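You operate a simulated robot arm through the tools that you are given. There is no shell and no other tool. Be economical: measure what you need, move in short steps, check, and stop when the job is done.

You are at the controls of a simulated two-armed robot. One attempt, no reset.

Task
Set the spare pedal's strap to the recumbent card, holding the pedal still.
Fine: stand it on the pedal mat first; hold it while setting the strap; strap lever shut after. Set down upright: spare pedal.

The check looks at the end state, three seconds after you hand in, the way a careful person would. Anything else that was tipped, shoved, dropped, spilled or broken makes it a failure.

Robot
Two 6-joint arms with two-finger grippers on one trunk, on a base that drives. Base frame: it is fixed to the floor where the robot stands at the start and does not move with it; the origin is under the middle of the robot, x ahead of it, y to its left, z up. Units: cm, degrees, N and s.
The left shoulder is at the start at [3, 17.8, 86.3], the right one opposite. With the tool pointing down near the work surface each hand reaches from about 52 to 82 cm from the robot's upright axis, wherever it stands, measured 20 degrees to its own side. Places, roughly: pedal mat [50, 20, 60]; recumbent card [50, 0, 50]; spare pedal strap [40, 40, 70]; spare pedal strap lever [30, 30, 70]. Payload 2.54 kg a hand.
The tool frame of a hand sits at the grasp point between the pads (the TCP): z along the fingers, y along the line on which they close. The tips reach 3 cm beyond it. Largest opening 11.6 cm; the body of the gripper starts 9.5 cm behind the TCP.
Orientation is that of the tool frame in the base frame, as a unit quaternion [x, y, z, w]. With the fingers straight down and closing along the base's y, the tool's x points along the base's -x, its y along +y and its z along -z.

Tools
- The arms move only by the tool arm_command. It takes "left_rows", "right_rows" or both (then of equal length, played together; a hand with none holds still); each is a list of rows, each a list of 6 numbers: the shift along the base's x, y, z in units of 100 mm (1.0 is 100 mm), then the turn, a rotation vector about the base's x, y, z in units of 60 degrees (1.0 is 60 degrees). In form: [[x, y, z, ax, ay, az], ...]. A call has 1 to 10 rows; each row is the pose to reach, as a shift and turn from the pose commanded when the call began. "left_jaw" and "right_jaw" are, for a hand that has rows, the finger opening in cm, from 0 to 11.6, set as the call begins (left out, the last holds). A call with a number of a shift or a turn outside -1 to 1 is refused whole. A row lasts 0.2 s, in which the tool goes at most 5 cm and 8.6 degrees; a call with a longer step from one row to the next is refused whole, and so is a gripper value outside its range. Where a pose cannot be reached the arm comes as near as it can. A force on the tool above 40 N (or 10 N above the force at the start of the call, whichever is more), or a blocked arm, ends the call early, and 0.2 s more pass. The fingers move at their own pace (about 15.3 cm/s each) and stop on an object; they squeeze with about 26 N. The grip force told is the motor's: it shows also when the fingers shut on nothing. Time passes only in rows, and 0.2 s behind the last, so rows that repeat a pose let the fingers close. The reply holds the time, the measured pose of the TCP, the force on the tool along the base axes, the opening and the grip force, in the units named above and with some noise, with the torque about the TCP (base axes, N m) and any sound that the robot's microphone picked up, and new pictures: "pictures" is both (left out), scene, wrist or none (wrist: the cameras of the hands that moved).
- Cameras (640 x 400 px; columns grow to the right, rows downward): "scene" is now at [2.91, 2.12, 156.91]; the picture's right is [0.36, -0.93, 0.00], its down [-0.83, -0.32, -0.46] and it looks along [0.43, 0.17, -0.89] (base axes); focal length 281 px, centre (320, 200). "left" rides on the left gripper at [6.9, 1.5, -12.2] in its tool frame; the picture's right is [-0.21, 0.98, 0.00], its down [-0.83, -0.18, -0.53] and it looks along [-0.52, -0.11, 0.85] (tool axes); focal length 251 px, centre (320, 200). "right" rides on the right gripper at [6.9, -1.5, -12.2] in its tool frame; the picture's right is [0.21, 0.98, 0.00], its down [-0.83, 0.18, -0.53] and it looks along [-0.52, 0.11, 0.85] (tool axes); focal length 251 px, centre (320, 200). There is no depth. A picture from a camera that has moved, and an enlarged one, comes with that camera's place and axes in the base frame and with its lens.
- lift_body(by): slides the trunk up (or, below 0, down) by that many cm; the arms and the scene camera ride with it, the base frame stays. It gives what a move gives, with no picture.
- roll_base(legs): drives the robot by 1 to 6 legs, each [ahead, left, turn to the left] in cm, cm and degrees, along the robot's own axes; the way and the turn of a leg run together, so that a leg with both is an arc; at most 150 cm and 180 degrees a leg. The arms and the cameras ride along, it lands a little off, and it stops where it bumps. It gives what a move gives, and a new picture of the scene camera.
- aim_head(pan, tilt): turns the head with the scene camera to pan (to the left, within 143 degrees either way) and tilt (down, from -29 to 69), counted from straight ahead of the robot. It gives what a move gives, and a new picture of the scene camera.
- enlarge(camera, box): a new picture of the part [left, top, right, bottom] of that camera's present view, enlarged. It takes no simulated time.
- hand_in(): hands the job in; it is judged then, once.

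Work in short steps. Places have to be worked out from the pictures, the camera data and where the tool is seen: move nearer, look again, correct. Check each grasp and each placing, and mend what went wrong. You have 120 turns and 260 pictures in all, those below and enlarged ones among them. Open the grippers and draw the arms clear of the work before you hand the job in, unless the task says otherwise; then end with one line.

The tools are called after "Call:" as a command line: name --argument value ..., lists and objects as JSON in quotes. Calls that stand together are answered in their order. arm_command: Moves the arms, as the interface text tells. Its arguments: {"type":"object","properties":{"left_rows":{"type":"array","items":{"type":"array","items":{"type":"number"}}},"left_jaw":{"type":"number"},"right_rows":{"type":"array","items":{"type":"array","items":{"type":"number"}}},"right_jaw":{"type":"number"},"pictures":{"type":"string","enum":["both","scene","wrist","none"]}},"required":[]} The other tools are called the same way: lift_body (by) slides the trunk up or down; roll_base (legs) drives the base; aim_head (pan, tilt) turns the head that bears the scene camera; enlarge (camera, box) takes an enlarged picture of a part of a camera's view; hand_in () hands the job in.

At the start:

```text
time_s: 0.0
left_eef_pos: [36.9, 44.6, 90.14]
left_tool_rot: [0.0, 1.0, 0.0, 0.0]
left_contact_force: [-0.3, -0.4, 0.1]
left_torque: [-0.05, 0.01, 0.0]
left_grip_width: 11.63
left_grip_force: 0.1
right_eef_pos: [42.81, 4.58, 94.38]
right_tool_rot: [-0.001, 1.0, 0.0, 0.0]
right_contact_force: [-0.4, 0.5, -0.2]
right_torque: [-0.04, -0.02, -0.03]
right_grip_width: 11.61
right_grip_force: 0.2
trunk travel left (down, up): [-7.5, 46.5]
robot x, y, heading: [0.05, -0.28, -0.1]
head pan, tilt: [21.2, 62.6]
```

scene: 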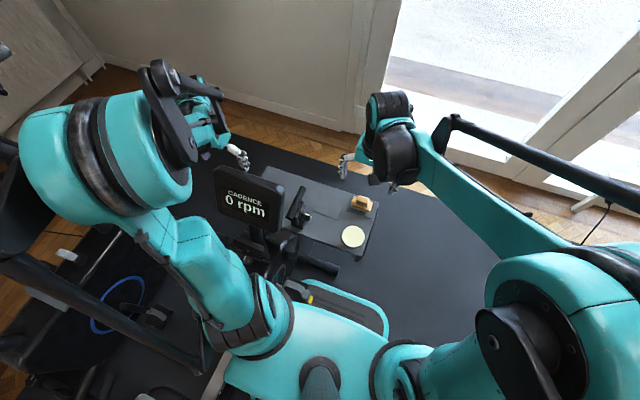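
right: 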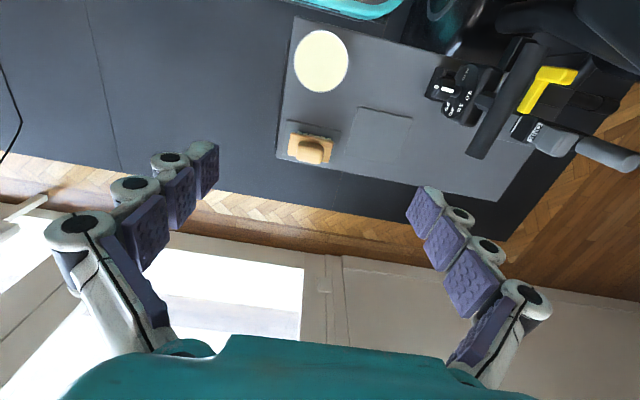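
left: 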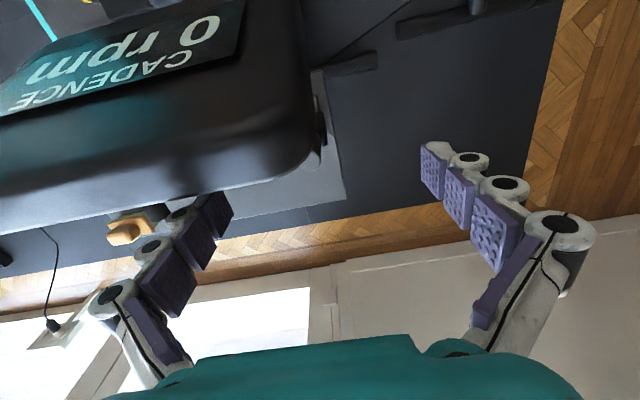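

The scene shows a grey table with a round card/disc, wooden block, a pedal-like object and a console. I enlarge both to identify things.

Call:
enlarge --camera "scene" --box '[200, 140, 400, 300]'

Call:
enlarge --camera "right" --box '[260, 0, 640, 220]'

```text
2.50 times, centred on (300, 220) of scene
camera zoom: at [2.91, 2.12, 156.91], right [0.36, -0.93, 0.0], down [-0.83, -0.32, -0.46], along [0.43, 0.17, -0.89], focal length 703 px, centre (370, 150)
```

zoom: 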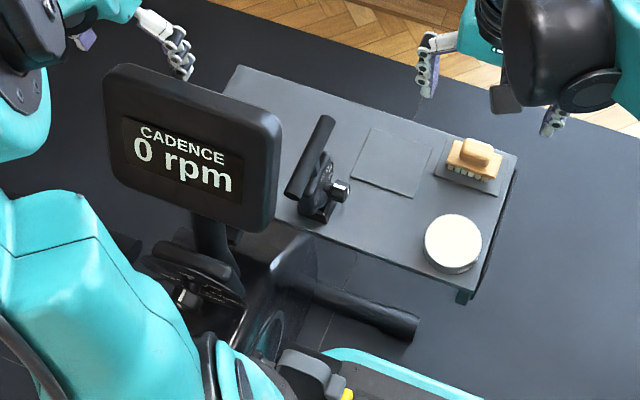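

```text
1.68 times, centred on (450, 110) of right
camera zoom: at [35.77, 3.05, 106.62], right [-0.21, 0.98, 0.0], down [0.83, 0.18, 0.53], along [0.52, 0.11, -0.85], focal length 424 px, centre (101, 352)
```

zoom: 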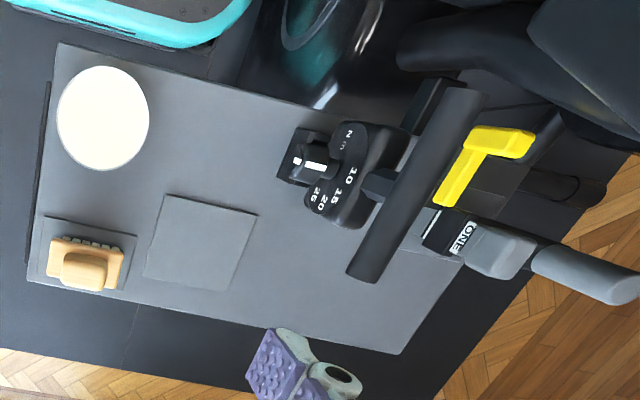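

I need clearer views of the dialed object, yellow lever, and the card; first I pan the head about.

Call:
aim_head --pan 40 --tilt 55

Call:
aim_head --pan 0 --tilt 60

```text
time_s: 0.8
left_eef_pos: [36.93, 44.62, 90.22]
left_tool_rot: [-0.001, 1.0, -0.001, 0.0]
left_contact_force: [-0.4, 0.5, 0.0]
left_torque: [0.02, -0.02, 0.0]
left_grip_width: 11.61
left_grip_force: 0.1
right_eef_pos: [42.75, 4.47, 94.26]
right_tool_rot: [0.0, 1.0, -0.001, 0.001]
right_contact_force: [-0.3, 0.1, 0.0]
right_torque: [-0.03, -0.02, 0.01]
right_grip_width: 11.61
right_grip_force: 0.1
trunk travel left (down, up): [-7.5, 46.5]
robot x, y, heading: [-0.12, 0.02, -0.4]
head pan, tilt: [40.0, 55.0]
camera scene: at [2.5, 4.45, 157.8], right [0.64, -0.77, 0.0], down [-0.63, -0.53, -0.57], along [0.44, 0.37, -0.82], focal length 281 px, centre (320, 200)
```

scene: 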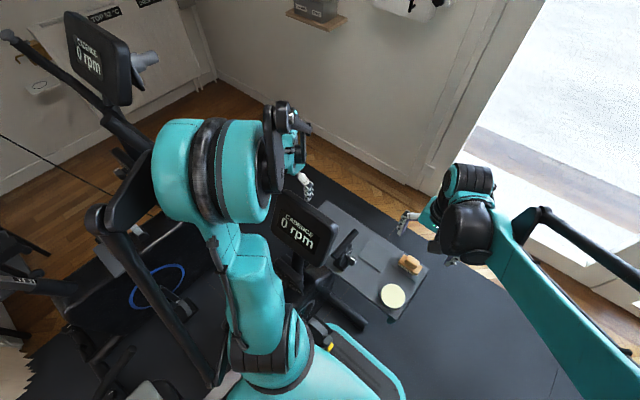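

```text
time_s: 1.9
left_eef_pos: [36.79, 44.62, 90.07]
left_tool_rot: [0.0, 1.0, 0.0, 0.001]
left_contact_force: [-0.5, 0.1, -0.2]
left_torque: [-0.03, 0.03, 0.0]
left_grip_width: 11.6
left_grip_force: 0.1
right_eef_pos: [42.7, 4.51, 94.28]
right_tool_rot: [0.0, 1.0, -0.001, 0.0]
right_contact_force: [0.4, 0.3, 0.3]
right_torque: [-0.03, 0.01, 0.02]
right_grip_width: 11.6
right_grip_force: 0.1
trunk travel left (down, up): [-7.5, 46.5]
robot x, y, heading: [0.09, -0.05, 0.0]
head pan, tilt: [0.0, 60.0]
camera scene: at [3.64, -0.17, 157.2], right [0.0, -1.0, 0.0], down [-0.87, 0.0, -0.5], along [0.5, 0.0, -0.87], focal length 281 px, centre (320, 200)
```

scene: 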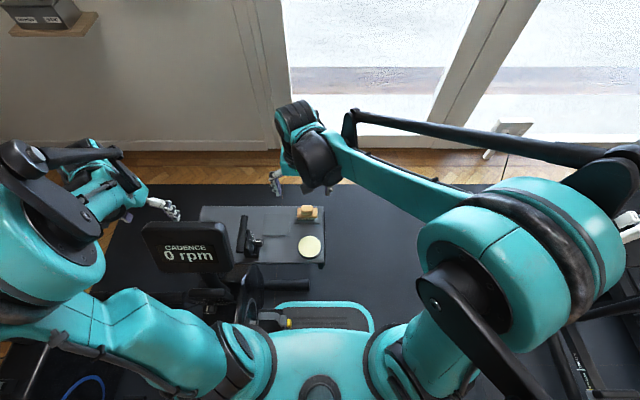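

Cards may be on the wall and shelf; I enlarge parts of the left-ward view.

Call:
aim_head --pan 60 --tilt 25

Call:
aim_head --pan 25 --tilt 25

```text
time_s: 3.2
left_eef_pos: [36.86, 44.53, 90.29]
left_tool_rot: [0.0, 1.0, -0.001, 0.0]
left_contact_force: [0.7, 0.2, 0.7]
left_torque: [-0.02, 0.02, -0.01]
left_grip_width: 11.62
left_grip_force: 0.0
right_eef_pos: [42.74, 4.49, 94.3]
right_tool_rot: [0.001, 1.0, 0.001, 0.001]
right_contact_force: [0.1, -0.4, -0.6]
right_torque: [0.02, 0.01, 0.01]
right_grip_width: 11.63
right_grip_force: 0.0
trunk travel left (down, up): [-7.5, 46.5]
robot x, y, heading: [0.28, 0.28, 0.0]
head pan, tilt: [60.0, 25.0]
camera scene: at [1.58, 7.8, 162.2], right [0.87, -0.5, 0.0], down [-0.21, -0.37, -0.91], along [0.45, 0.78, -0.42], focal length 281 px, centre (320, 200)
```

scene: 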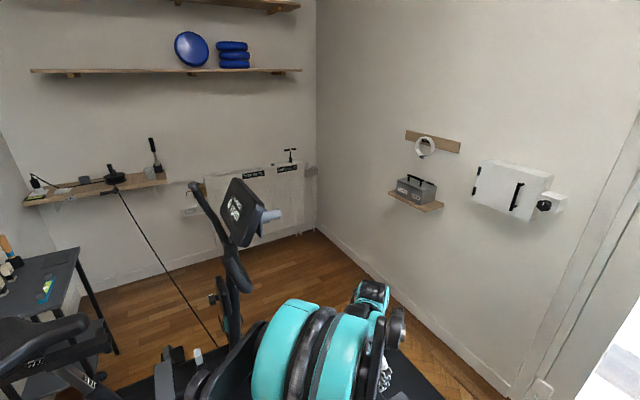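

```text
time_s: 4.2
left_eef_pos: [36.81, 44.56, 90.28]
left_tool_rot: [0.0, 1.0, 0.0, 0.0]
left_contact_force: [0.9, -0.4, 0.2]
left_torque: [0.02, 0.02, 0.02]
left_grip_width: 11.58
left_grip_force: 0.1
right_eef_pos: [42.77, 4.62, 94.39]
right_tool_rot: [0.0, 1.0, 0.0, 0.0]
right_contact_force: [-0.8, -0.3, 0.3]
right_torque: [0.0, -0.01, 0.01]
right_grip_width: 11.59
right_grip_force: 0.1
trunk travel left (down, up): [-7.5, 46.5]
robot x, y, heading: [-0.18, -0.22, 0.1]
head pan, tilt: [25.0, 25.0]
camera scene: at [5.32, 3.72, 162.21], right [0.42, -0.91, 0.0], down [-0.38, -0.18, -0.91], along [0.82, 0.38, -0.42], focal length 281 px, centre (320, 200)
```

scene: 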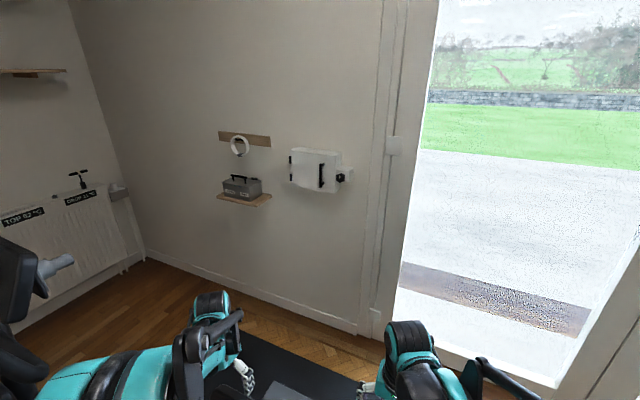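

The mat (grey square) seems at about [48,17,60], the dialed pedal unit left of it. The card isn't visible yet. I raise the left hand off the console and shift the right hand for a better look.

Call:
arm_command --left_rows '[[0, 0, 0.3, 0, 0, 0], [0, 0, 0.6, 0, 0, 0], [0, 0, 0.9, 0, 0, 0]]' --right_rows '[[0, 0.3, 0, 0, 0, 0], [0, 0.6, 0, 0, 0, 0], [0, 0.8, 0, 0, 0, 0]]'

Call:
enlarge --camera "right" --box '[240, 0, 640, 250]'

```text
time_s: 5.0
left_eef_pos: [36.86, 44.39, 99.07]
left_tool_rot: [0.0, 1.0, 0.0, 0.0]
left_contact_force: [0.1, 0.0, -0.6]
left_torque: [0.0, 0.01, 0.01]
left_grip_width: 11.57
left_grip_force: 0.0
right_eef_pos: [42.52, 12.45, 94.49]
right_tool_rot: [0.0, 1.0, 0.0, 0.0]
right_contact_force: [-0.5, -0.1, 0.0]
right_torque: [-0.03, 0.0, 0.01]
right_grip_width: 11.56
right_grip_force: 0.0
trunk travel left (down, up): [-7.5, 46.5]
robot x, y, heading: [-0.34, 0.04, -0.2]
head pan, tilt: [25.0, 25.0]
camera scene: at [5.28, 3.72, 162.21], right [0.42, -0.91, 0.0], down [-0.38, -0.18, -0.91], along [0.82, 0.38, -0.42], focal length 281 px, centre (320, 200)
camera right: at [35.57, 10.9, 106.7], right [-0.21, 0.98, 0.0], down [0.83, 0.18, 0.53], along [0.52, 0.11, -0.85], focal length 251 px, centre (320, 200)
camera left: at [29.82, 45.99, 111.33], right [0.21, 0.98, 0.0], down [0.83, -0.18, 0.53], along [0.52, -0.11, -0.85], focal length 251 px, centre (320, 200)
```

scene: 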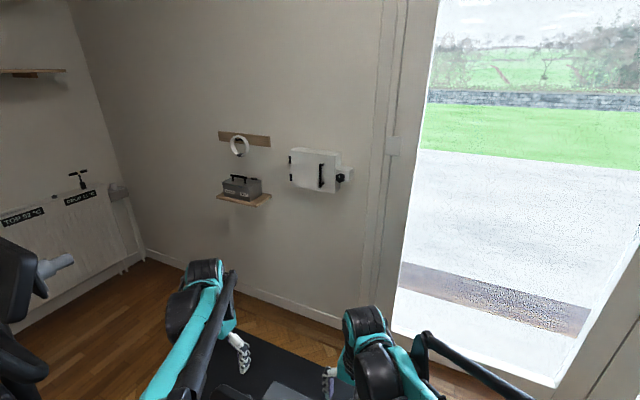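
right: 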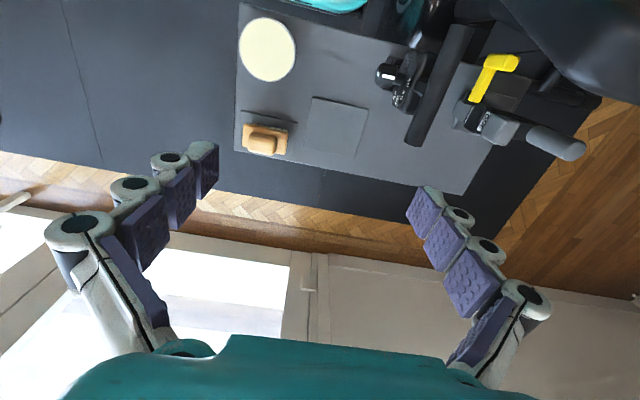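
left: 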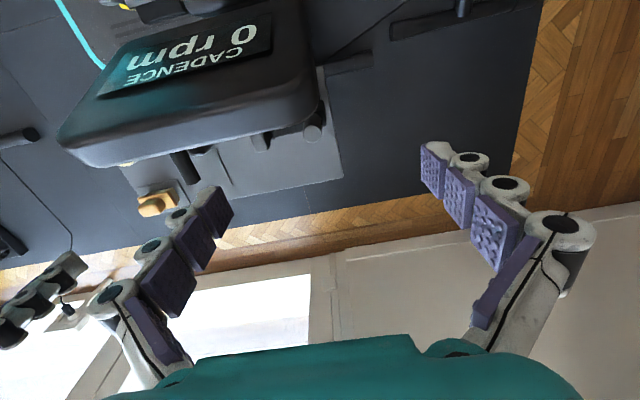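

```text
1.60 times, centred on (440, 125) of right
camera zoom: at [35.57, 10.9, 106.7], right [-0.21, 0.98, 0.0], down [0.83, 0.18, 0.53], along [0.52, 0.11, -0.85], focal length 402 px, centre (128, 320)
```

zoom: 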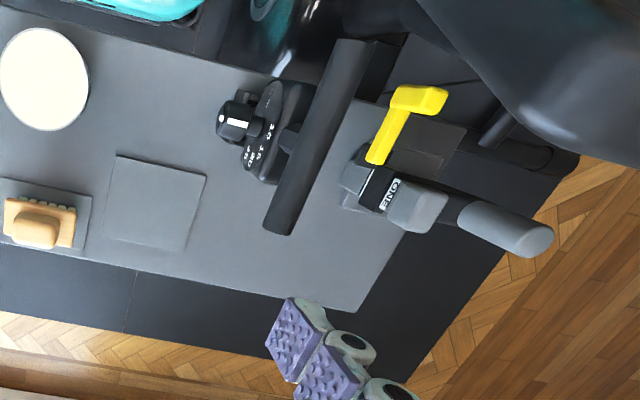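

Two items stand left of the mat: a dialed one and one with a yellow lever. I move the right hand further left/forward for a better look.

Call:
arm_command --right_rows '[[0.2, 0.2, 0.1, 0, 0, 0], [0.4, 0.4, 0.2, 0, 0, 0], [0.5, 0.7, 0.2, 0, 0, 0], [0.5, 0.9, 0.2, 0, 0, 0]]' --pictures "none"

Call:
enlarge --camera "right" --box '[160, 0, 640, 300]'

Call:
aim_head --pan 25 --tilt 62

```text
time_s: 6.0
left_eef_pos: [36.93, 44.41, 99.1]
left_tool_rot: [0.0, 1.0, 0.0, 0.0]
left_contact_force: [0.5, 0.6, -0.3]
left_torque: [0.0, -0.05, 0.0]
left_grip_width: 11.57
left_grip_force: 0.1
right_eef_pos: [47.62, 21.66, 96.39]
right_tool_rot: [0.0, 1.0, -0.001, 0.0]
right_contact_force: [1.1, -0.1, 0.3]
right_torque: [0.01, 0.02, 0.0]
right_grip_width: 11.61
right_grip_force: 0.1
trunk travel left (down, up): [-7.5, 46.5]
robot x, y, heading: [0.3, -0.1, 0.3]
head pan, tilt: [25.0, 25.0]
```

```text
1.33 times, centred on (400, 150) of right
camera zoom: at [40.77, 20.14, 108.69], right [-0.21, 0.98, 0.0], down [0.83, 0.18, 0.53], along [0.52, 0.11, -0.85], focal length 335 px, centre (213, 267)
```

zoom: 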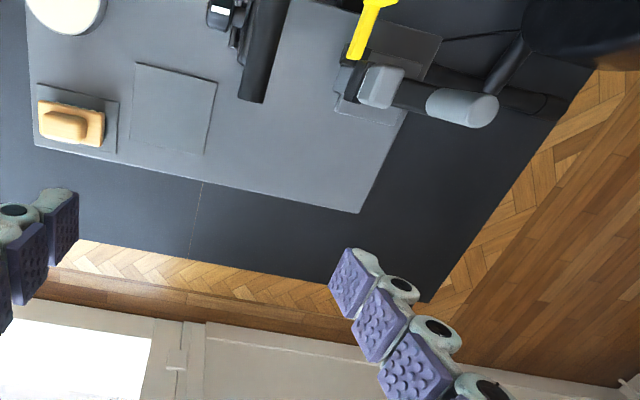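

```text
time_s: 7.0
left_eef_pos: [36.87, 44.48, 99.18]
left_tool_rot: [-0.001, 1.0, 0.0, 0.0]
left_contact_force: [-0.4, 0.1, 0.6]
left_torque: [-0.01, -0.02, -0.06]
left_grip_width: 11.6
left_grip_force: 0.2
right_eef_pos: [47.81, 21.56, 96.36]
right_tool_rot: [-0.001, 1.0, 0.0, 0.0]
right_contact_force: [0.3, -0.2, -0.2]
right_torque: [0.0, -0.02, 0.02]
right_grip_width: 11.61
right_grip_force: 0.1
trunk travel left (down, up): [-7.5, 46.5]
robot x, y, heading: [0.09, 0.02, 0.1]
head pan, tilt: [25.0, 62.0]
camera scene: at [2.81, 2.55, 156.98], right [0.42, -0.91, 0.0], down [-0.8, -0.37, -0.47], along [0.43, 0.2, -0.88], focal length 281 px, centre (320, 200)
```

scene: 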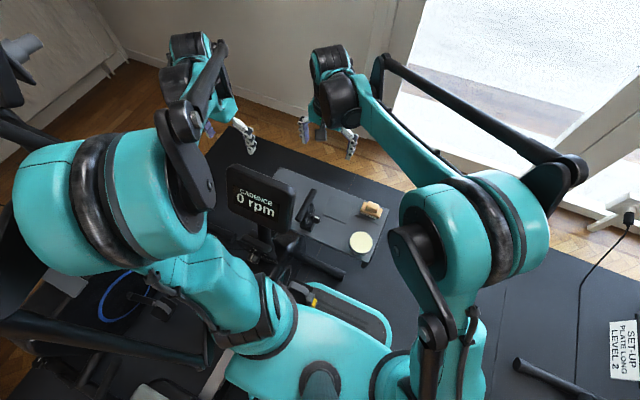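

A set-up card is visible on a machine to the right; the recumbent card must be similar on another. I look around with the head.

Call:
aim_head --pan -45 --tilt 45

Call:
aim_head --pan 80 --tilt 50

Call:
aim_head --pan -110 --tilt 40

Call:
aim_head --pan 135 --tilt 40

```text
time_s: 8.4
left_eef_pos: [36.86, 44.5, 99.19]
left_tool_rot: [0.0, 1.0, 0.0, 0.001]
left_contact_force: [-0.3, 0.1, -0.4]
left_torque: [0.0, 0.05, 0.0]
left_grip_width: 11.58
left_grip_force: 0.0
right_eef_pos: [47.74, 21.51, 96.49]
right_tool_rot: [0.0, 1.0, 0.0, 0.0]
right_contact_force: [-0.5, 0.2, 0.2]
right_torque: [0.0, 0.04, 0.02]
right_grip_width: 11.61
right_grip_force: 0.2
trunk travel left (down, up): [-7.5, 46.5]
robot x, y, heading: [-0.03, -0.29, -0.0]
head pan, tilt: [-45.0, 45.0]
camera scene: at [2.73, -5.92, 159.15], right [-0.71, -0.71, 0.0], down [-0.5, 0.5, -0.71], along [0.5, -0.5, -0.71], focal length 281 px, centre (320, 200)
```

scene: 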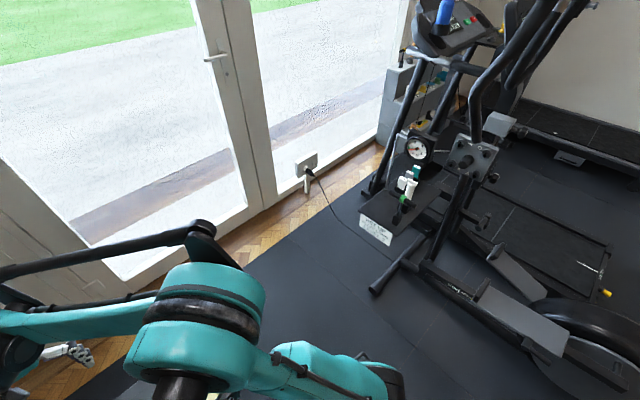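

```text
time_s: 10.5
left_eef_pos: [36.92, 44.4, 99.11]
left_tool_rot: [0.0, 1.0, 0.001, 0.0]
left_contact_force: [-0.7, -0.3, -0.2]
left_torque: [-0.02, -0.02, 0.02]
left_grip_width: 11.61
left_grip_force: 0.0
right_eef_pos: [47.72, 21.48, 96.42]
right_tool_rot: [0.0, 1.0, 0.001, 0.0]
right_contact_force: [-0.7, 0.2, -0.4]
right_torque: [-0.02, 0.03, -0.03]
right_grip_width: 11.62
right_grip_force: 0.0
trunk travel left (down, up): [-7.5, 46.5]
robot x, y, heading: [-0.11, 0.07, 0.1]
head pan, tilt: [80.0, 50.0]
camera scene: at [-1.69, 7.41, 158.46], right [0.98, -0.17, 0.0], down [-0.13, -0.75, -0.64], along [0.11, 0.63, -0.77], focal length 281 px, centre (320, 200)
```

scene: 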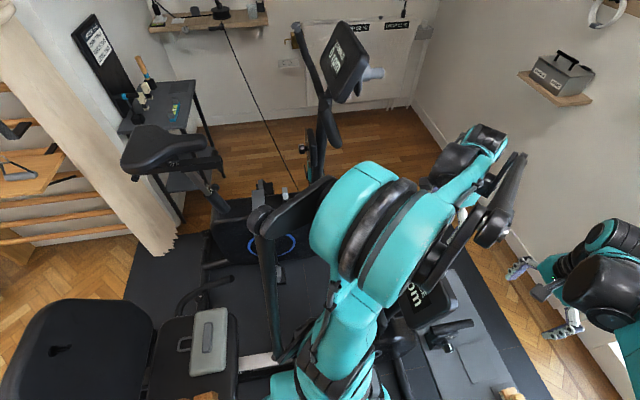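

```text
time_s: 13.3
left_eef_pos: [36.89, 44.59, 99.11]
left_tool_rot: [0.0, 1.0, 0.0, 0.0]
left_contact_force: [0.5, 0.9, -0.6]
left_torque: [0.0, 0.04, 0.01]
left_grip_width: 11.63
left_grip_force: 0.0
right_eef_pos: [47.67, 21.64, 96.45]
right_tool_rot: [0.0, 1.0, 0.0, 0.0]
right_contact_force: [0.3, 0.7, -0.1]
right_torque: [-0.01, 0.01, 0.0]
right_grip_width: 11.59
right_grip_force: 0.1
trunk travel left (down, up): [-7.5, 46.5]
robot x, y, heading: [0.19, -0.08, -0.1]
head pan, tilt: [-110.0, 40.0]
camera scene: at [-5.93, -8.16, 159.88], right [-0.94, 0.34, 0.0], down [0.22, 0.6, -0.77], along [-0.26, -0.72, -0.64], focal length 281 px, centre (320, 200)
```

scene: 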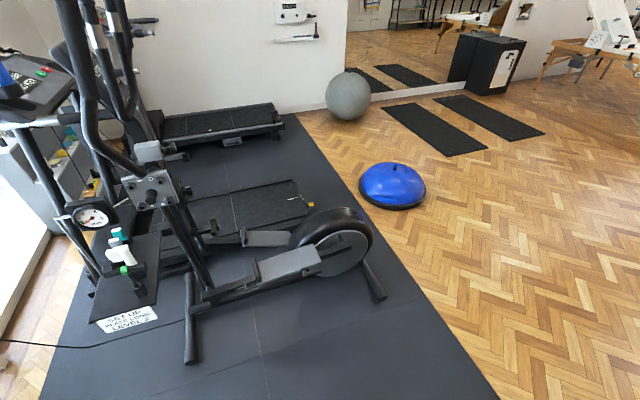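

```text
time_s: 16.8
left_eef_pos: [36.72, 44.59, 99.13]
left_tool_rot: [0.001, 1.0, 0.0, 0.0]
left_contact_force: [0.0, 0.1, 1.1]
left_torque: [-0.02, -0.01, 0.01]
left_grip_width: 11.59
left_grip_force: 0.0
right_eef_pos: [47.58, 21.6, 96.39]
right_tool_rot: [0.0, 1.0, 0.0, -0.001]
right_contact_force: [1.0, -0.5, -0.3]
right_torque: [0.0, 0.04, -0.02]
right_grip_width: 11.58
right_grip_force: 0.0
trunk travel left (down, up): [-7.5, 46.5]
robot x, y, heading: [-0.27, 0.17, 0.1]
head pan, tilt: [135.0, 40.0]
camera scene: at [-9.04, 5.84, 159.88], right [0.71, 0.71, 0.0], down [0.45, -0.45, -0.77], along [-0.54, 0.54, -0.64], focal length 281 px, centre (320, 200)
```

scene: 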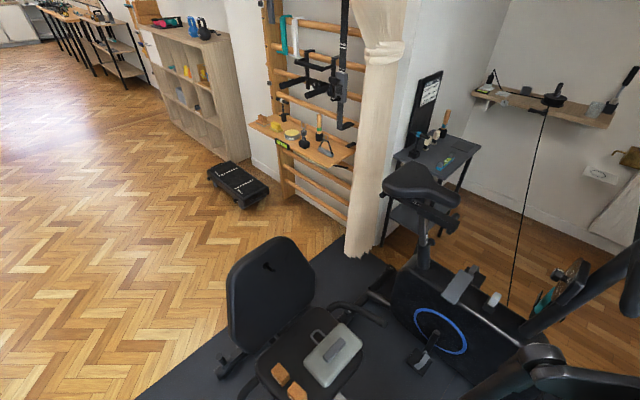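

The card on the other machine is unrelated. The recumbent card is likely around the table's right edge (y≈0, z≈50), facing right; I bring the right hand back rightward, yawing it to look toward +y.

Call:
arm_command --right_rows '[[0, -0.4, 0, 0, 0, 0.1], [0, -0.8, 0, 0, 0, 0.2], [0, -1.0, 0, 0, 0, 0.3], [0, -1.0, 0, 0, 0, 0.4], [0, -1.0, 0, 0, 0, 0.5], [0, -1.0, 0, 0, 0, 0.6], [0, -1.0, 0, 0, 0, 0.7], [0, -1.0, 0, 0, 0, 0.8], [0, -1.0, 0, 0, 0, 0.9], [0, -1.0, 0, 0, 0, 1.0]]' --pictures "none"

Call:
arm_command --right_rows '[[0, -0.4, 0, 0, 0, 0.1], [0, -0.8, 0, 0, 0, 0.2], [0, -1.0, 0, 0, 0, 0.3], [0, -1.0, 0, 0, 0, 0.4], [0, -1.0, 0, 0, 0, 0.5]]' --pictures "none"

Call:
arm_command --right_rows '[[0, -0.4, 0, 0.1, 0, 0], [0, -0.8, 0, 0.2, 0, 0], [0, -1.0, 0, 0.3, 0, 0], [0, -1.0, 0, 0.4, 0, 0], [0, -1.0, 0, 0.5, 0, 0]]' --pictures "wrist"

```text
time_s: 18.9
left_eef_pos: [36.77, 44.48, 99.09]
left_tool_rot: [0.0, 1.0, 0.001, 0.0]
left_contact_force: [0.5, -0.6, 0.0]
left_torque: [0.0, -0.01, -0.02]
left_grip_width: 11.6
left_grip_force: 0.1
right_eef_pos: [47.73, 11.6, 96.33]
right_tool_rot: [-0.501, 0.865, 0.001, 0.0]
right_contact_force: [0.1, 0.5, -0.3]
right_torque: [0.01, 0.01, -0.02]
right_grip_width: 11.61
right_grip_force: 0.0
trunk travel left (down, up): [-7.5, 46.5]
robot x, y, heading: [-0.12, 0.04, -0.0]
head pan, tilt: [135.0, 40.0]
```

```text
time_s: 20.1
left_eef_pos: [36.88, 44.51, 99.1]
left_tool_rot: [-0.001, 1.0, 0.0, -0.001]
left_contact_force: [-0.3, 0.8, -1.0]
left_torque: [-0.03, 0.02, 0.0]
left_grip_width: 11.59
left_grip_force: 0.1
right_eef_pos: [47.79, 1.46, 96.47]
right_tool_rot: [-0.707, 0.707, 0.0, -0.001]
right_contact_force: [0.0, 0.5, -0.2]
right_torque: [0.04, 0.02, -0.05]
right_grip_width: 11.59
right_grip_force: 0.1
trunk travel left (down, up): [-7.5, 46.5]
robot x, y, heading: [0.27, 0.02, -0.2]
head pan, tilt: [135.0, 40.0]
```

```text
time_s: 21.4
left_eef_pos: [36.83, 44.48, 99.1]
left_tool_rot: [0.001, 1.0, 0.0, 0.0]
left_contact_force: [-0.5, 0.2, 1.1]
left_torque: [0.04, -0.02, 0.03]
left_grip_width: 11.59
left_grip_force: 0.0
right_eef_pos: [47.83, -8.78, 96.47]
right_tool_rot: [0.683, -0.683, -0.184, -0.184]
right_contact_force: [-0.2, 0.0, 0.5]
right_torque: [0.02, 0.01, 0.02]
right_grip_width: 11.59
right_grip_force: 0.0
trunk travel left (down, up): [-7.5, 46.5]
robot x, y, heading: [0.17, -0.06, 0.2]
head pan, tilt: [135.0, 40.0]
camera right: at [49.32, -20.7, 103.58], right [-0.98, -0.19, -0.11], down [-0.18, 0.45, 0.88], along [-0.11, 0.88, -0.47], focal length 251 px, centre (320, 200)
```

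right: 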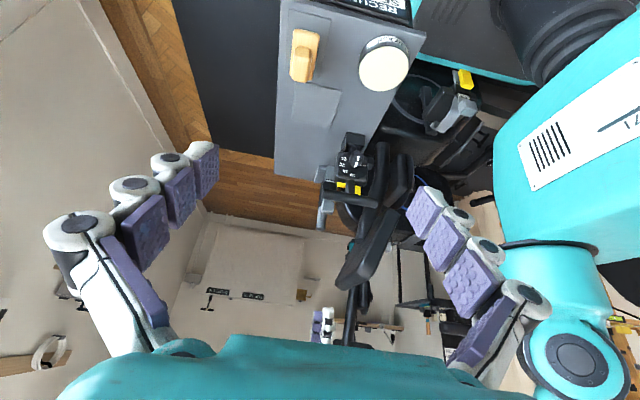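

The card "RECU..." is on the table's right end. I pull back and take a closer look.

Call:
enlarge --camera "right" --box '[270, 0, 500, 220]'

Call:
arm_command --right_rows '[[0, -0.4, -0.2, 0, 0, 0], [0, -0.7, -0.4, 0, 0, 0], [0, -1.0, -0.6, 0, 0, 0]]' --pictures "none"

Call:
enlarge --camera "right" --box '[270, 0, 470, 140]'

```text
1.82 times, centred on (385, 110) of right
camera zoom: at [49.32, -20.7, 103.58], right [-0.98, -0.19, -0.11], down [-0.18, 0.45, 0.88], along [-0.11, 0.88, -0.47], focal length 457 px, centre (202, 364)
```

zoom: 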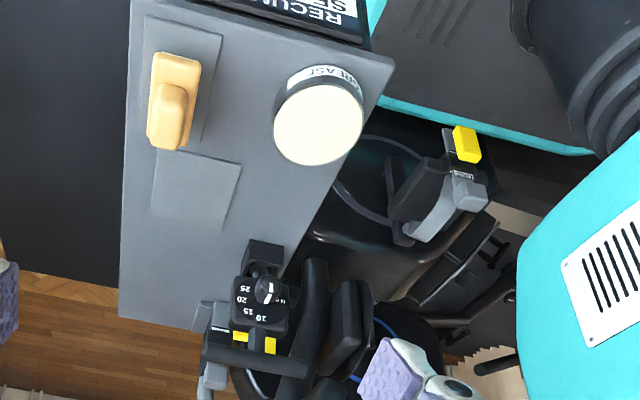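

```text
time_s: 22.1
left_eef_pos: [36.88, 44.48, 99.13]
left_tool_rot: [0.0, 1.0, 0.0, 0.0]
left_contact_force: [-0.2, -0.5, 0.7]
left_torque: [0.04, -0.01, 0.02]
left_grip_width: 11.6
left_grip_force: 0.1
right_eef_pos: [47.81, -18.57, 90.47]
right_tool_rot: [0.683, -0.683, -0.184, -0.182]
right_contact_force: [-0.2, 0.1, 0.4]
right_torque: [0.03, 0.04, 0.0]
right_grip_width: 11.59
right_grip_force: 0.1
trunk travel left (down, up): [-7.5, 46.5]
robot x, y, heading: [-0.27, 0.28, -0.3]
head pan, tilt: [135.0, 40.0]
```

```text
2.86 times, centred on (370, 70) of right
camera zoom: at [49.24, -30.56, 97.64], right [-0.98, -0.19, -0.11], down [-0.18, 0.45, 0.88], along [-0.12, 0.87, -0.47], focal length 718 px, centre (177, 571)
```

zoom: 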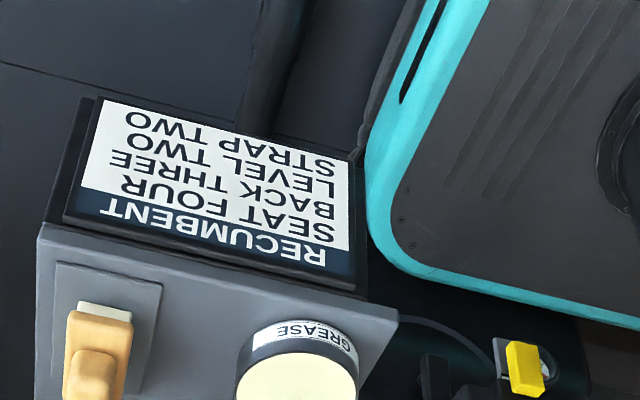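

The card says STRAP TWO. The grey unit with yellow lever is labelled "ONE" — probably the spare pedal. I return the right hand nearer and yaw the left hand to look at it from the left side.

Call:
arm_command --left_rows '[[0.1, 0.2, 0, 0, 0, -0.1], [0.2, 0.4, 0, 0, 0, -0.2], [0.3, 0.6, 0, 0, 0, -0.3], [0.4, 0.8, 0, 0, 0, -0.4], [0.5, 1.0, 0, 0, 0, -0.5], [0.6, 1.0, 0, 0, 0, -0.6], [0.7, 1.0, 0, 0, 0, -0.7], [0.8, 1.0, 0, 0, 0, -0.8], [0.8, 1.0, 0, 0, 0, -0.9], [0.8, 1.0, 0, 0, 0, -1.0]]' --right_rows '[[0, 0.2, 0.1, -0.1, 0, 0], [0, 0.4, 0.2, -0.2, 0, 0], [0, 0.6, 0.3, -0.3, 0, 0], [0, 0.8, 0.3, -0.4, 0, 0], [0, 1.0, 0.3, -0.5, 0, 0], [0, 1.0, 0.3, -0.5, 0, 0], [0, 1.0, 0.3, -0.5, 0, 0], [0, 1.0, 0.3, -0.5, 0, 0], [0, 1.0, 0.3, -0.5, 0, 0], [0, 1.0, 0.3, -0.5, 0, 0]]' --pictures "wrist"

```text
time_s: 24.4
left_eef_pos: [44.87, 54.52, 99.2]
left_tool_rot: [0.501, 0.866, 0.0, 0.0]
left_contact_force: [-0.8, 0.4, -0.1]
left_torque: [0.0, 0.0, 0.0]
left_grip_width: 11.59
left_grip_force: 0.0
right_eef_pos: [47.62, -8.41, 93.44]
right_tool_rot: [-0.707, 0.707, 0.0, 0.0]
right_contact_force: [0.2, 0.5, 0.2]
right_torque: [-0.02, 0.01, 0.02]
right_grip_width: 11.62
right_grip_force: 0.1
trunk travel left (down, up): [-7.5, 46.5]
robot x, y, heading: [-0.12, 0.15, -0.1]
head pan, tilt: [135.0, 40.0]
camera right: at [49.15, -15.36, 105.75], right [-0.98, -0.21, 0.0], down [-0.18, 0.83, 0.53], along [-0.11, 0.52, -0.85], focal length 251 px, centre (320, 200)
camera left: at [42.6, 61.26, 111.5], right [0.95, 0.3, 0.0], down [0.25, -0.81, 0.53], along [0.16, -0.51, -0.85], focal length 251 px, centre (320, 200)
```

right: 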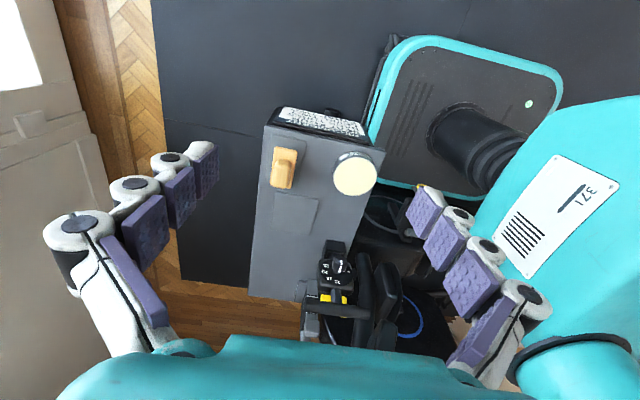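
left: 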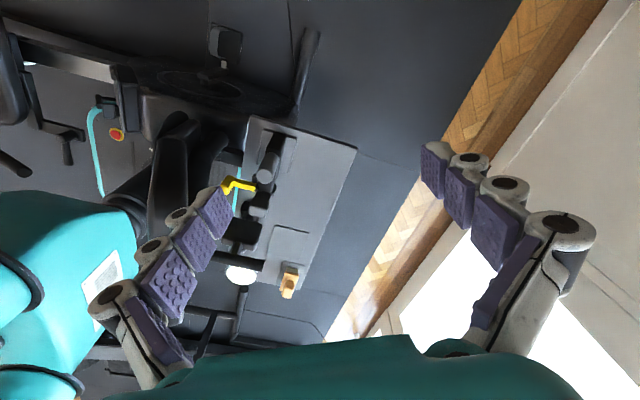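

I enlarge B in the left view.

Call:
enlarge --camera "left" --box '[190, 100, 350, 300]'

Call:
enlarge --camera "right" --box '[270, 220, 400, 350]'

```text
2.00 times, centred on (270, 200) of left
camera zoom: at [42.6, 61.26, 111.5], right [0.95, 0.3, 0.0], down [0.25, -0.81, 0.53], along [0.16, -0.51, -0.85], focal length 503 px, centre (420, 200)
```

zoom: 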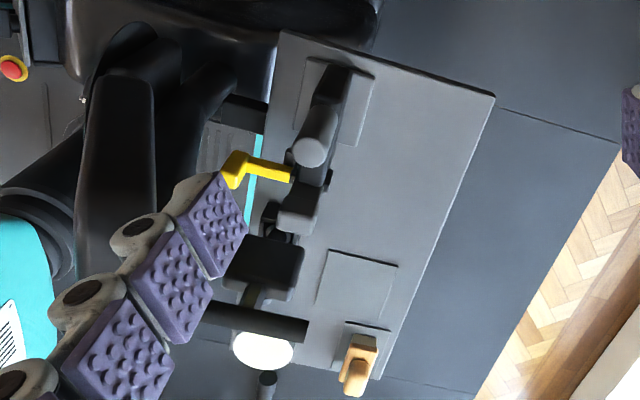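

```text
3.08 times, centred on (335, 285) of right
camera zoom: at [49.15, -15.36, 105.75], right [-0.98, -0.21, 0.0], down [-0.18, 0.83, 0.53], along [-0.11, 0.52, -0.85], focal length 774 px, centre (274, -62)
```

zoom: 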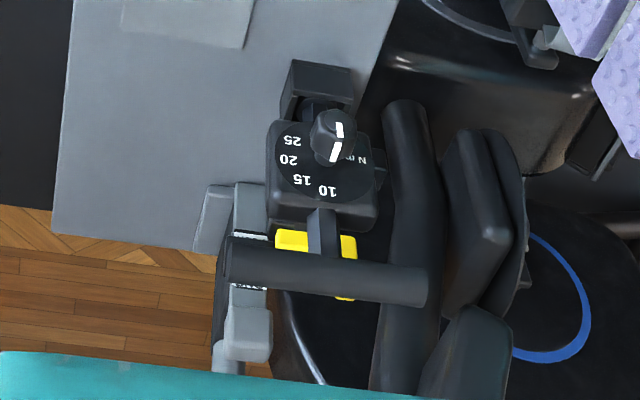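

Triangulating: pedal base ≈[40.5,38.5,60], a cylinder end ≈[39.6,42.5,77.5], yellow lever from ≈[37.7,34,68] to ≈[33,34,69]. I bring the left camera lower and nearer for detail.

Call:
arm_command --left_rows '[[0.05, 0.2, -0.2, 0, 0, -0.1], [0.1, 0.4, -0.4, 0, 0, -0.2], [0.15, 0.6, -0.6, 0, 0, -0.3], [0.2, 0.7, -0.8, 0, 0, -0.4], [0.2, 0.7, -1.0, 0, 0, -0.5]]' --pictures "wrist"

Call:
enlarge --camera "left" --box '[180, 80, 400, 280]'

```text
time_s: 25.6
left_eef_pos: [46.8, 61.92, 89.22]
left_tool_rot: [0.708, 0.706, 0.0, 0.0]
left_contact_force: [0.1, 0.5, 0.7]
left_torque: [0.02, 0.0, 0.04]
left_grip_width: 11.61
left_grip_force: 0.1
right_eef_pos: [47.67, -8.56, 93.47]
right_tool_rot: [0.707, -0.707, 0.0, 0.0]
right_contact_force: [-1.8, 0.4, 0.0]
right_torque: [-0.02, 0.01, 0.02]
right_grip_width: 11.58
right_grip_force: 0.1
trunk travel left (down, up): [-7.5, 46.5]
robot x, y, heading: [0.15, -0.19, 0.1]
head pan, tilt: [135.0, 40.0]
camera left: at [48.34, 68.71, 101.4], right [0.98, -0.22, 0.0], down [-0.18, -0.82, 0.53], along [-0.12, -0.52, -0.85], focal length 251 px, centre (320, 200)
```

left: 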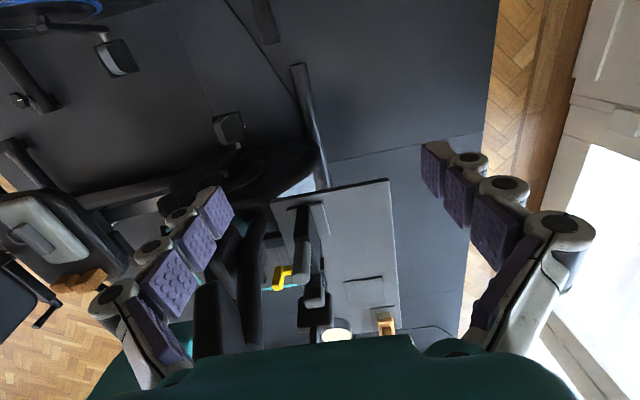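

```text
2.00 times, centred on (290, 180) of left
camera zoom: at [48.34, 68.71, 101.4], right [0.98, -0.22, 0.0], down [-0.18, -0.82, 0.53], along [-0.12, -0.52, -0.85], focal length 503 px, centre (380, 240)
```

zoom: 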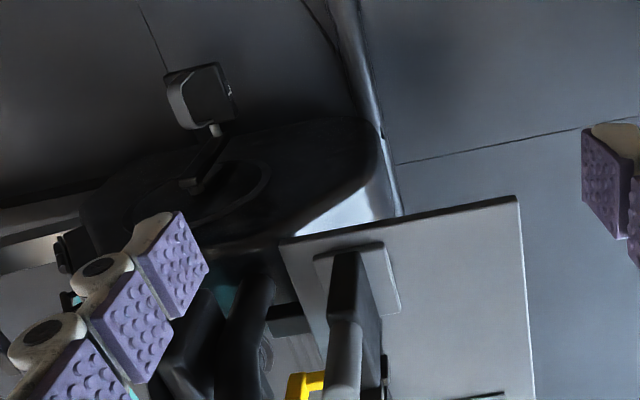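

I tilt the left camera up to look more horizontally.

Call:
arm_command --left_rows '[[-0.05, -0.1, 0, -0.1, 0, 0], [-0.1, -0.2, 0, -0.2, 0, 0], [-0.15, -0.3, 0, -0.3, 0, 0], [-0.2, -0.4, 0, -0.4, 0, 0], [-0.2, -0.5, 0, -0.5, 0, 0], [-0.2, -0.6, 0, -0.55, 0, 0]]' --pictures "wrist"

Call:
enlarge --camera "left" --box '[220, 100, 400, 330]'

```text
time_s: 26.9
left_eef_pos: [44.85, 55.56, 89.22]
left_tool_rot: [0.677, 0.678, -0.201, 0.202]
left_contact_force: [0.0, 0.0, 0.1]
left_torque: [-0.02, 0.01, 0.01]
left_grip_width: 11.56
left_grip_force: 0.2
right_eef_pos: [47.78, -8.6, 93.52]
right_tool_rot: [0.707, -0.707, 0.0, 0.0]
right_contact_force: [0.0, 0.8, -0.8]
right_torque: [0.0, 0.03, -0.02]
right_grip_width: 11.58
right_grip_force: 0.0
trunk travel left (down, up): [-7.5, 46.5]
robot x, y, heading: [-0.34, -0.27, -0.2]
head pan, tilt: [135.0, 40.0]
camera left: at [46.37, 68.04, 95.69], right [0.98, -0.18, 0.12], down [-0.18, -0.4, 0.9], along [-0.11, -0.9, -0.42], focal length 251 px, centre (320, 200)
```

left: 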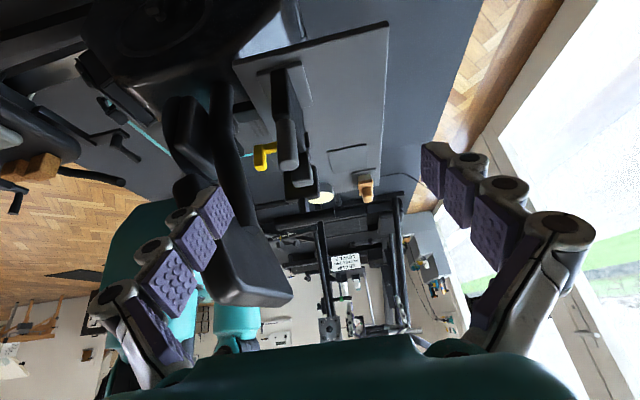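

```text
1.74 times, centred on (310, 215) of left
camera zoom: at [46.37, 68.04, 95.69], right [0.98, -0.18, 0.12], down [-0.18, -0.4, 0.9], along [-0.11, -0.9, -0.42], focal length 437 px, centre (337, 174)
```

zoom: 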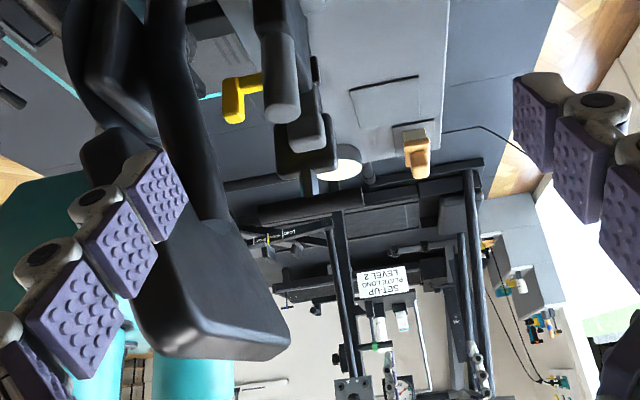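

Call:
enlarge --camera "left" --box '[230, 50, 350, 210]'

```text
2.50 times, centred on (290, 130) of left
camera zoom: at [46.37, 68.04, 95.69], right [0.98, -0.18, 0.12], down [-0.18, -0.4, 0.9], along [-0.11, -0.9, -0.42], focal length 629 px, centre (395, 375)
```

zoom: 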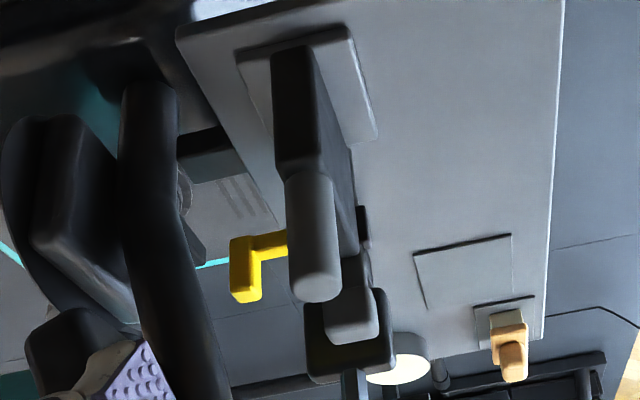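

I need the pedal from its far-right side; I swing the right hand round to look toward −x/+y.

Call:
arm_command --right_rows '[[0.2, 0.1, 0, 0, 0, 0.1], [0.4, 0.2, 0, 0, 0, 0.2], [0.6, 0.3, 0, 0, 0, 0.3], [0.8, 0.4, 0, 0, 0, 0.4], [1.0, 0.5, 0, 0, 0, 0.5], [1.0, 0.6, 0, 0, 0, 0.6], [1.0, 0.7, 0, 0, 0, 0.7], [1.0, 0.8, 0, 0, 0, 0.8], [1.0, 0.9, 0, 0, 0, 0.9], [1.0, 1.0, 0, 0, 0, 1.0]]' --pictures "none"

Call:
arm_command --right_rows '[[0.1, 0.2, 0, 0.05, -0.07, 0], [0.2, 0.4, -0.1, 0.1, -0.14, 0], [0.3, 0.6, -0.2, 0.15, -0.2, 0], [0.3, 0.8, -0.3, 0.2, -0.27, 0], [0.3, 1.0, -0.4, 0.25, -0.34, 0]]' --pictures "wrist"

```text
time_s: 29.1
left_eef_pos: [44.96, 55.52, 89.23]
left_tool_rot: [0.678, 0.678, -0.201, 0.201]
left_contact_force: [0.0, 0.2, 0.1]
left_torque: [0.01, 0.02, -0.02]
left_grip_width: 11.62
left_grip_force: 0.1
right_eef_pos: [57.71, 1.42, 93.23]
right_tool_rot: [0.966, -0.258, 0.0, 0.0]
right_contact_force: [-0.3, -0.7, -1.5]
right_torque: [0.0, 0.02, -0.04]
right_grip_width: 11.61
right_grip_force: 0.0
trunk travel left (down, up): [-7.5, 46.5]
robot x, y, heading: [0.02, -0.3, 0.1]
head pan, tilt: [135.0, 40.0]
```

```text
time_s: 30.4
left_eef_pos: [44.98, 55.64, 89.26]
left_tool_rot: [0.678, 0.678, -0.202, 0.2]
left_contact_force: [-0.5, 0.1, 0.2]
left_torque: [-0.03, -0.01, -0.02]
left_grip_width: 11.59
left_grip_force: 0.0
right_eef_pos: [60.69, 11.5, 89.32]
right_tool_rot: [0.942, -0.252, 0.137, -0.172]
right_contact_force: [-0.7, -0.1, -0.2]
right_torque: [0.01, 0.04, 0.04]
right_grip_width: 11.61
right_grip_force: 0.1
trunk travel left (down, up): [-7.5, 46.5]
robot x, y, heading: [-0.01, -0.12, 0.3]
head pan, tilt: [135.0, 40.0]
camera right: at [62.87, 6.01, 102.19], right [-0.24, -0.91, -0.35], down [-0.95, 0.15, 0.27], along [-0.19, 0.39, -0.9], focal length 251 px, centre (320, 200)
```

right: 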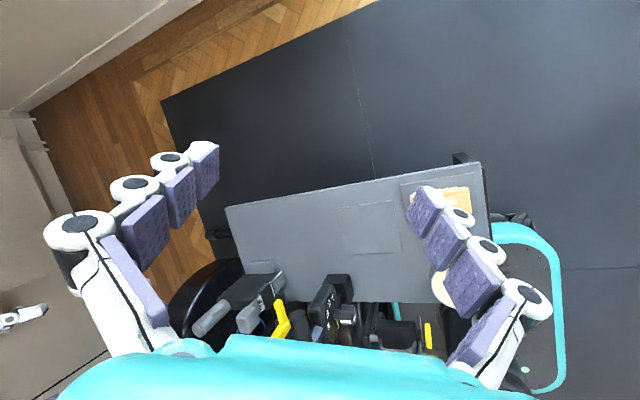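

I had the tilt sign wrong; correct it.

Call:
arm_command --right_rows '[[0, 0, 0, 0, 0.1, 0], [0, 0, 0, 0, 0.2, 0], [0, 0, 0, 0, 0.3, 0], [0, 0, 0, 0.0, 0.4, 0], [0, 0.1, 0, 0, 0.5, 0], [0, 0.2, 0, 0, 0.6, 0], [0, 0.3, 0, 0, 0.7, 0]]' --pictures "wrist"

Call:
enlarge --camera "right" --box '[200, 150, 440, 330]'

```text
time_s: 31.9
left_eef_pos: [44.99, 55.59, 89.26]
left_tool_rot: [0.678, 0.678, -0.201, 0.201]
left_contact_force: [0.5, 1.0, 1.3]
left_torque: [0.0, 0.03, -0.02]
left_grip_width: 11.62
left_grip_force: 0.0
right_eef_pos: [60.7, 14.34, 89.4]
right_tool_rot: [0.929, -0.298, -0.211, -0.068]
right_contact_force: [1.0, -0.5, 0.0]
right_torque: [0.01, -0.01, 0.02]
right_grip_width: 11.61
right_grip_force: 0.0
trunk travel left (down, up): [-7.5, 46.5]
robot x, y, heading: [-0.31, -0.12, -0.1]
head pan, tilt: [135.0, 40.0]
camera right: at [70.9, 8.95, 97.5], right [-0.41, -0.91, -0.09], down [-0.52, 0.15, 0.84], along [-0.75, 0.39, -0.54], focal length 251 px, centre (320, 200)
```

right: 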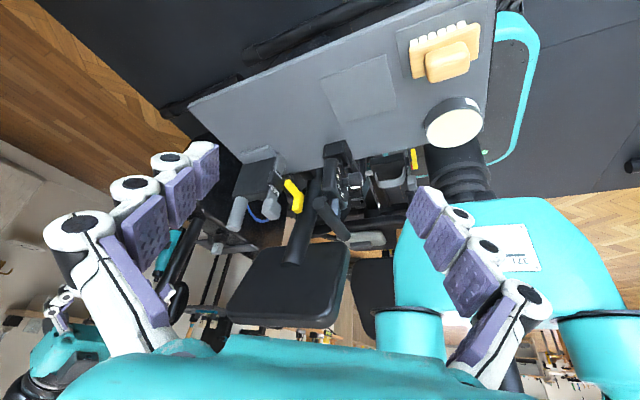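

```text
2.22 times, centred on (320, 240) of right
camera zoom: at [70.9, 8.95, 97.5], right [-0.41, -0.91, -0.09], down [-0.52, 0.15, 0.84], along [-0.75, 0.39, -0.54], focal length 559 px, centre (320, 111)
```

zoom: 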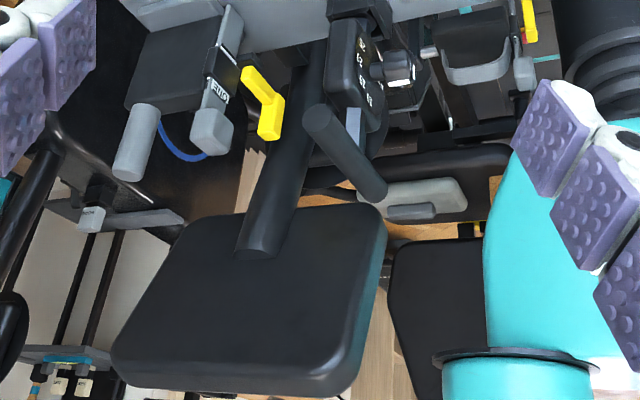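

I can see the pedal: dark body, grey strap slider with label window and block, grey cylinder, yellow lever. I move closer.

Call:
arm_command --right_rows '[[0, 0.3, -0.2, 0, 0, 0], [0, 0.6, -0.4, 0, 0, 0], [0, 0.9, -0.6, 0, 0, 0], [0, 1.0, -0.8, 0, 0, 0]]' --pictures "none"

Call:
enlarge --camera "right" --box '[200, 80, 440, 320]'

```text
time_s: 33.0
left_eef_pos: [45.03, 55.61, 89.22]
left_tool_rot: [0.678, 0.678, -0.2, 0.201]
left_contact_force: [0.2, 0.9, -0.3]
left_torque: [0.0, -0.03, 0.0]
left_grip_width: 11.59
left_grip_force: 0.1
right_eef_pos: [61.03, 24.52, 81.23]
right_tool_rot: [0.929, -0.297, -0.21, -0.068]
right_contact_force: [0.0, 0.5, 0.3]
right_torque: [0.01, 0.02, 0.02]
right_grip_width: 11.6
right_grip_force: 0.1
trunk travel left (down, up): [-7.5, 46.5]
robot x, y, heading: [-0.05, 0.06, 0.0]
head pan, tilt: [135.0, 40.0]
```

```text
1.67 times, centred on (320, 200) of right
camera zoom: at [71.22, 19.16, 89.39], right [-0.41, -0.91, -0.1], down [-0.53, 0.15, 0.84], along [-0.74, 0.39, -0.54], focal length 419 px, centre (320, 200)
```

zoom: 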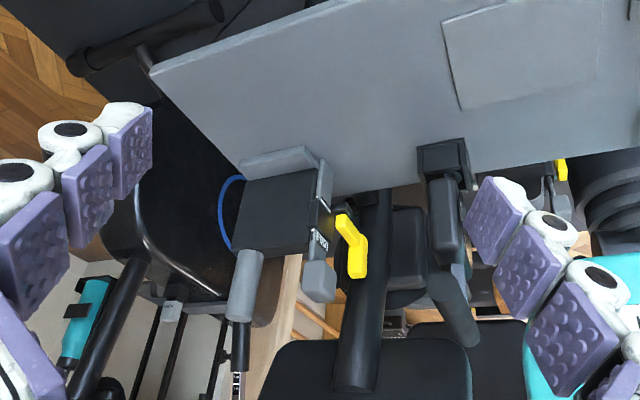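

Call:
enlarge --camera "right" --box '[260, 155, 350, 280]'

```text
3.20 times, centred on (305, 218) of right
camera zoom: at [71.22, 19.16, 89.39], right [-0.41, -0.91, -0.1], down [-0.53, 0.15, 0.84], along [-0.74, 0.39, -0.54], focal length 805 px, centre (368, 144)
```

zoom: 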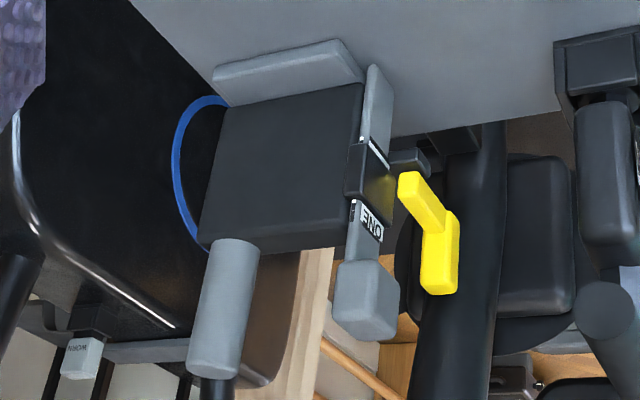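

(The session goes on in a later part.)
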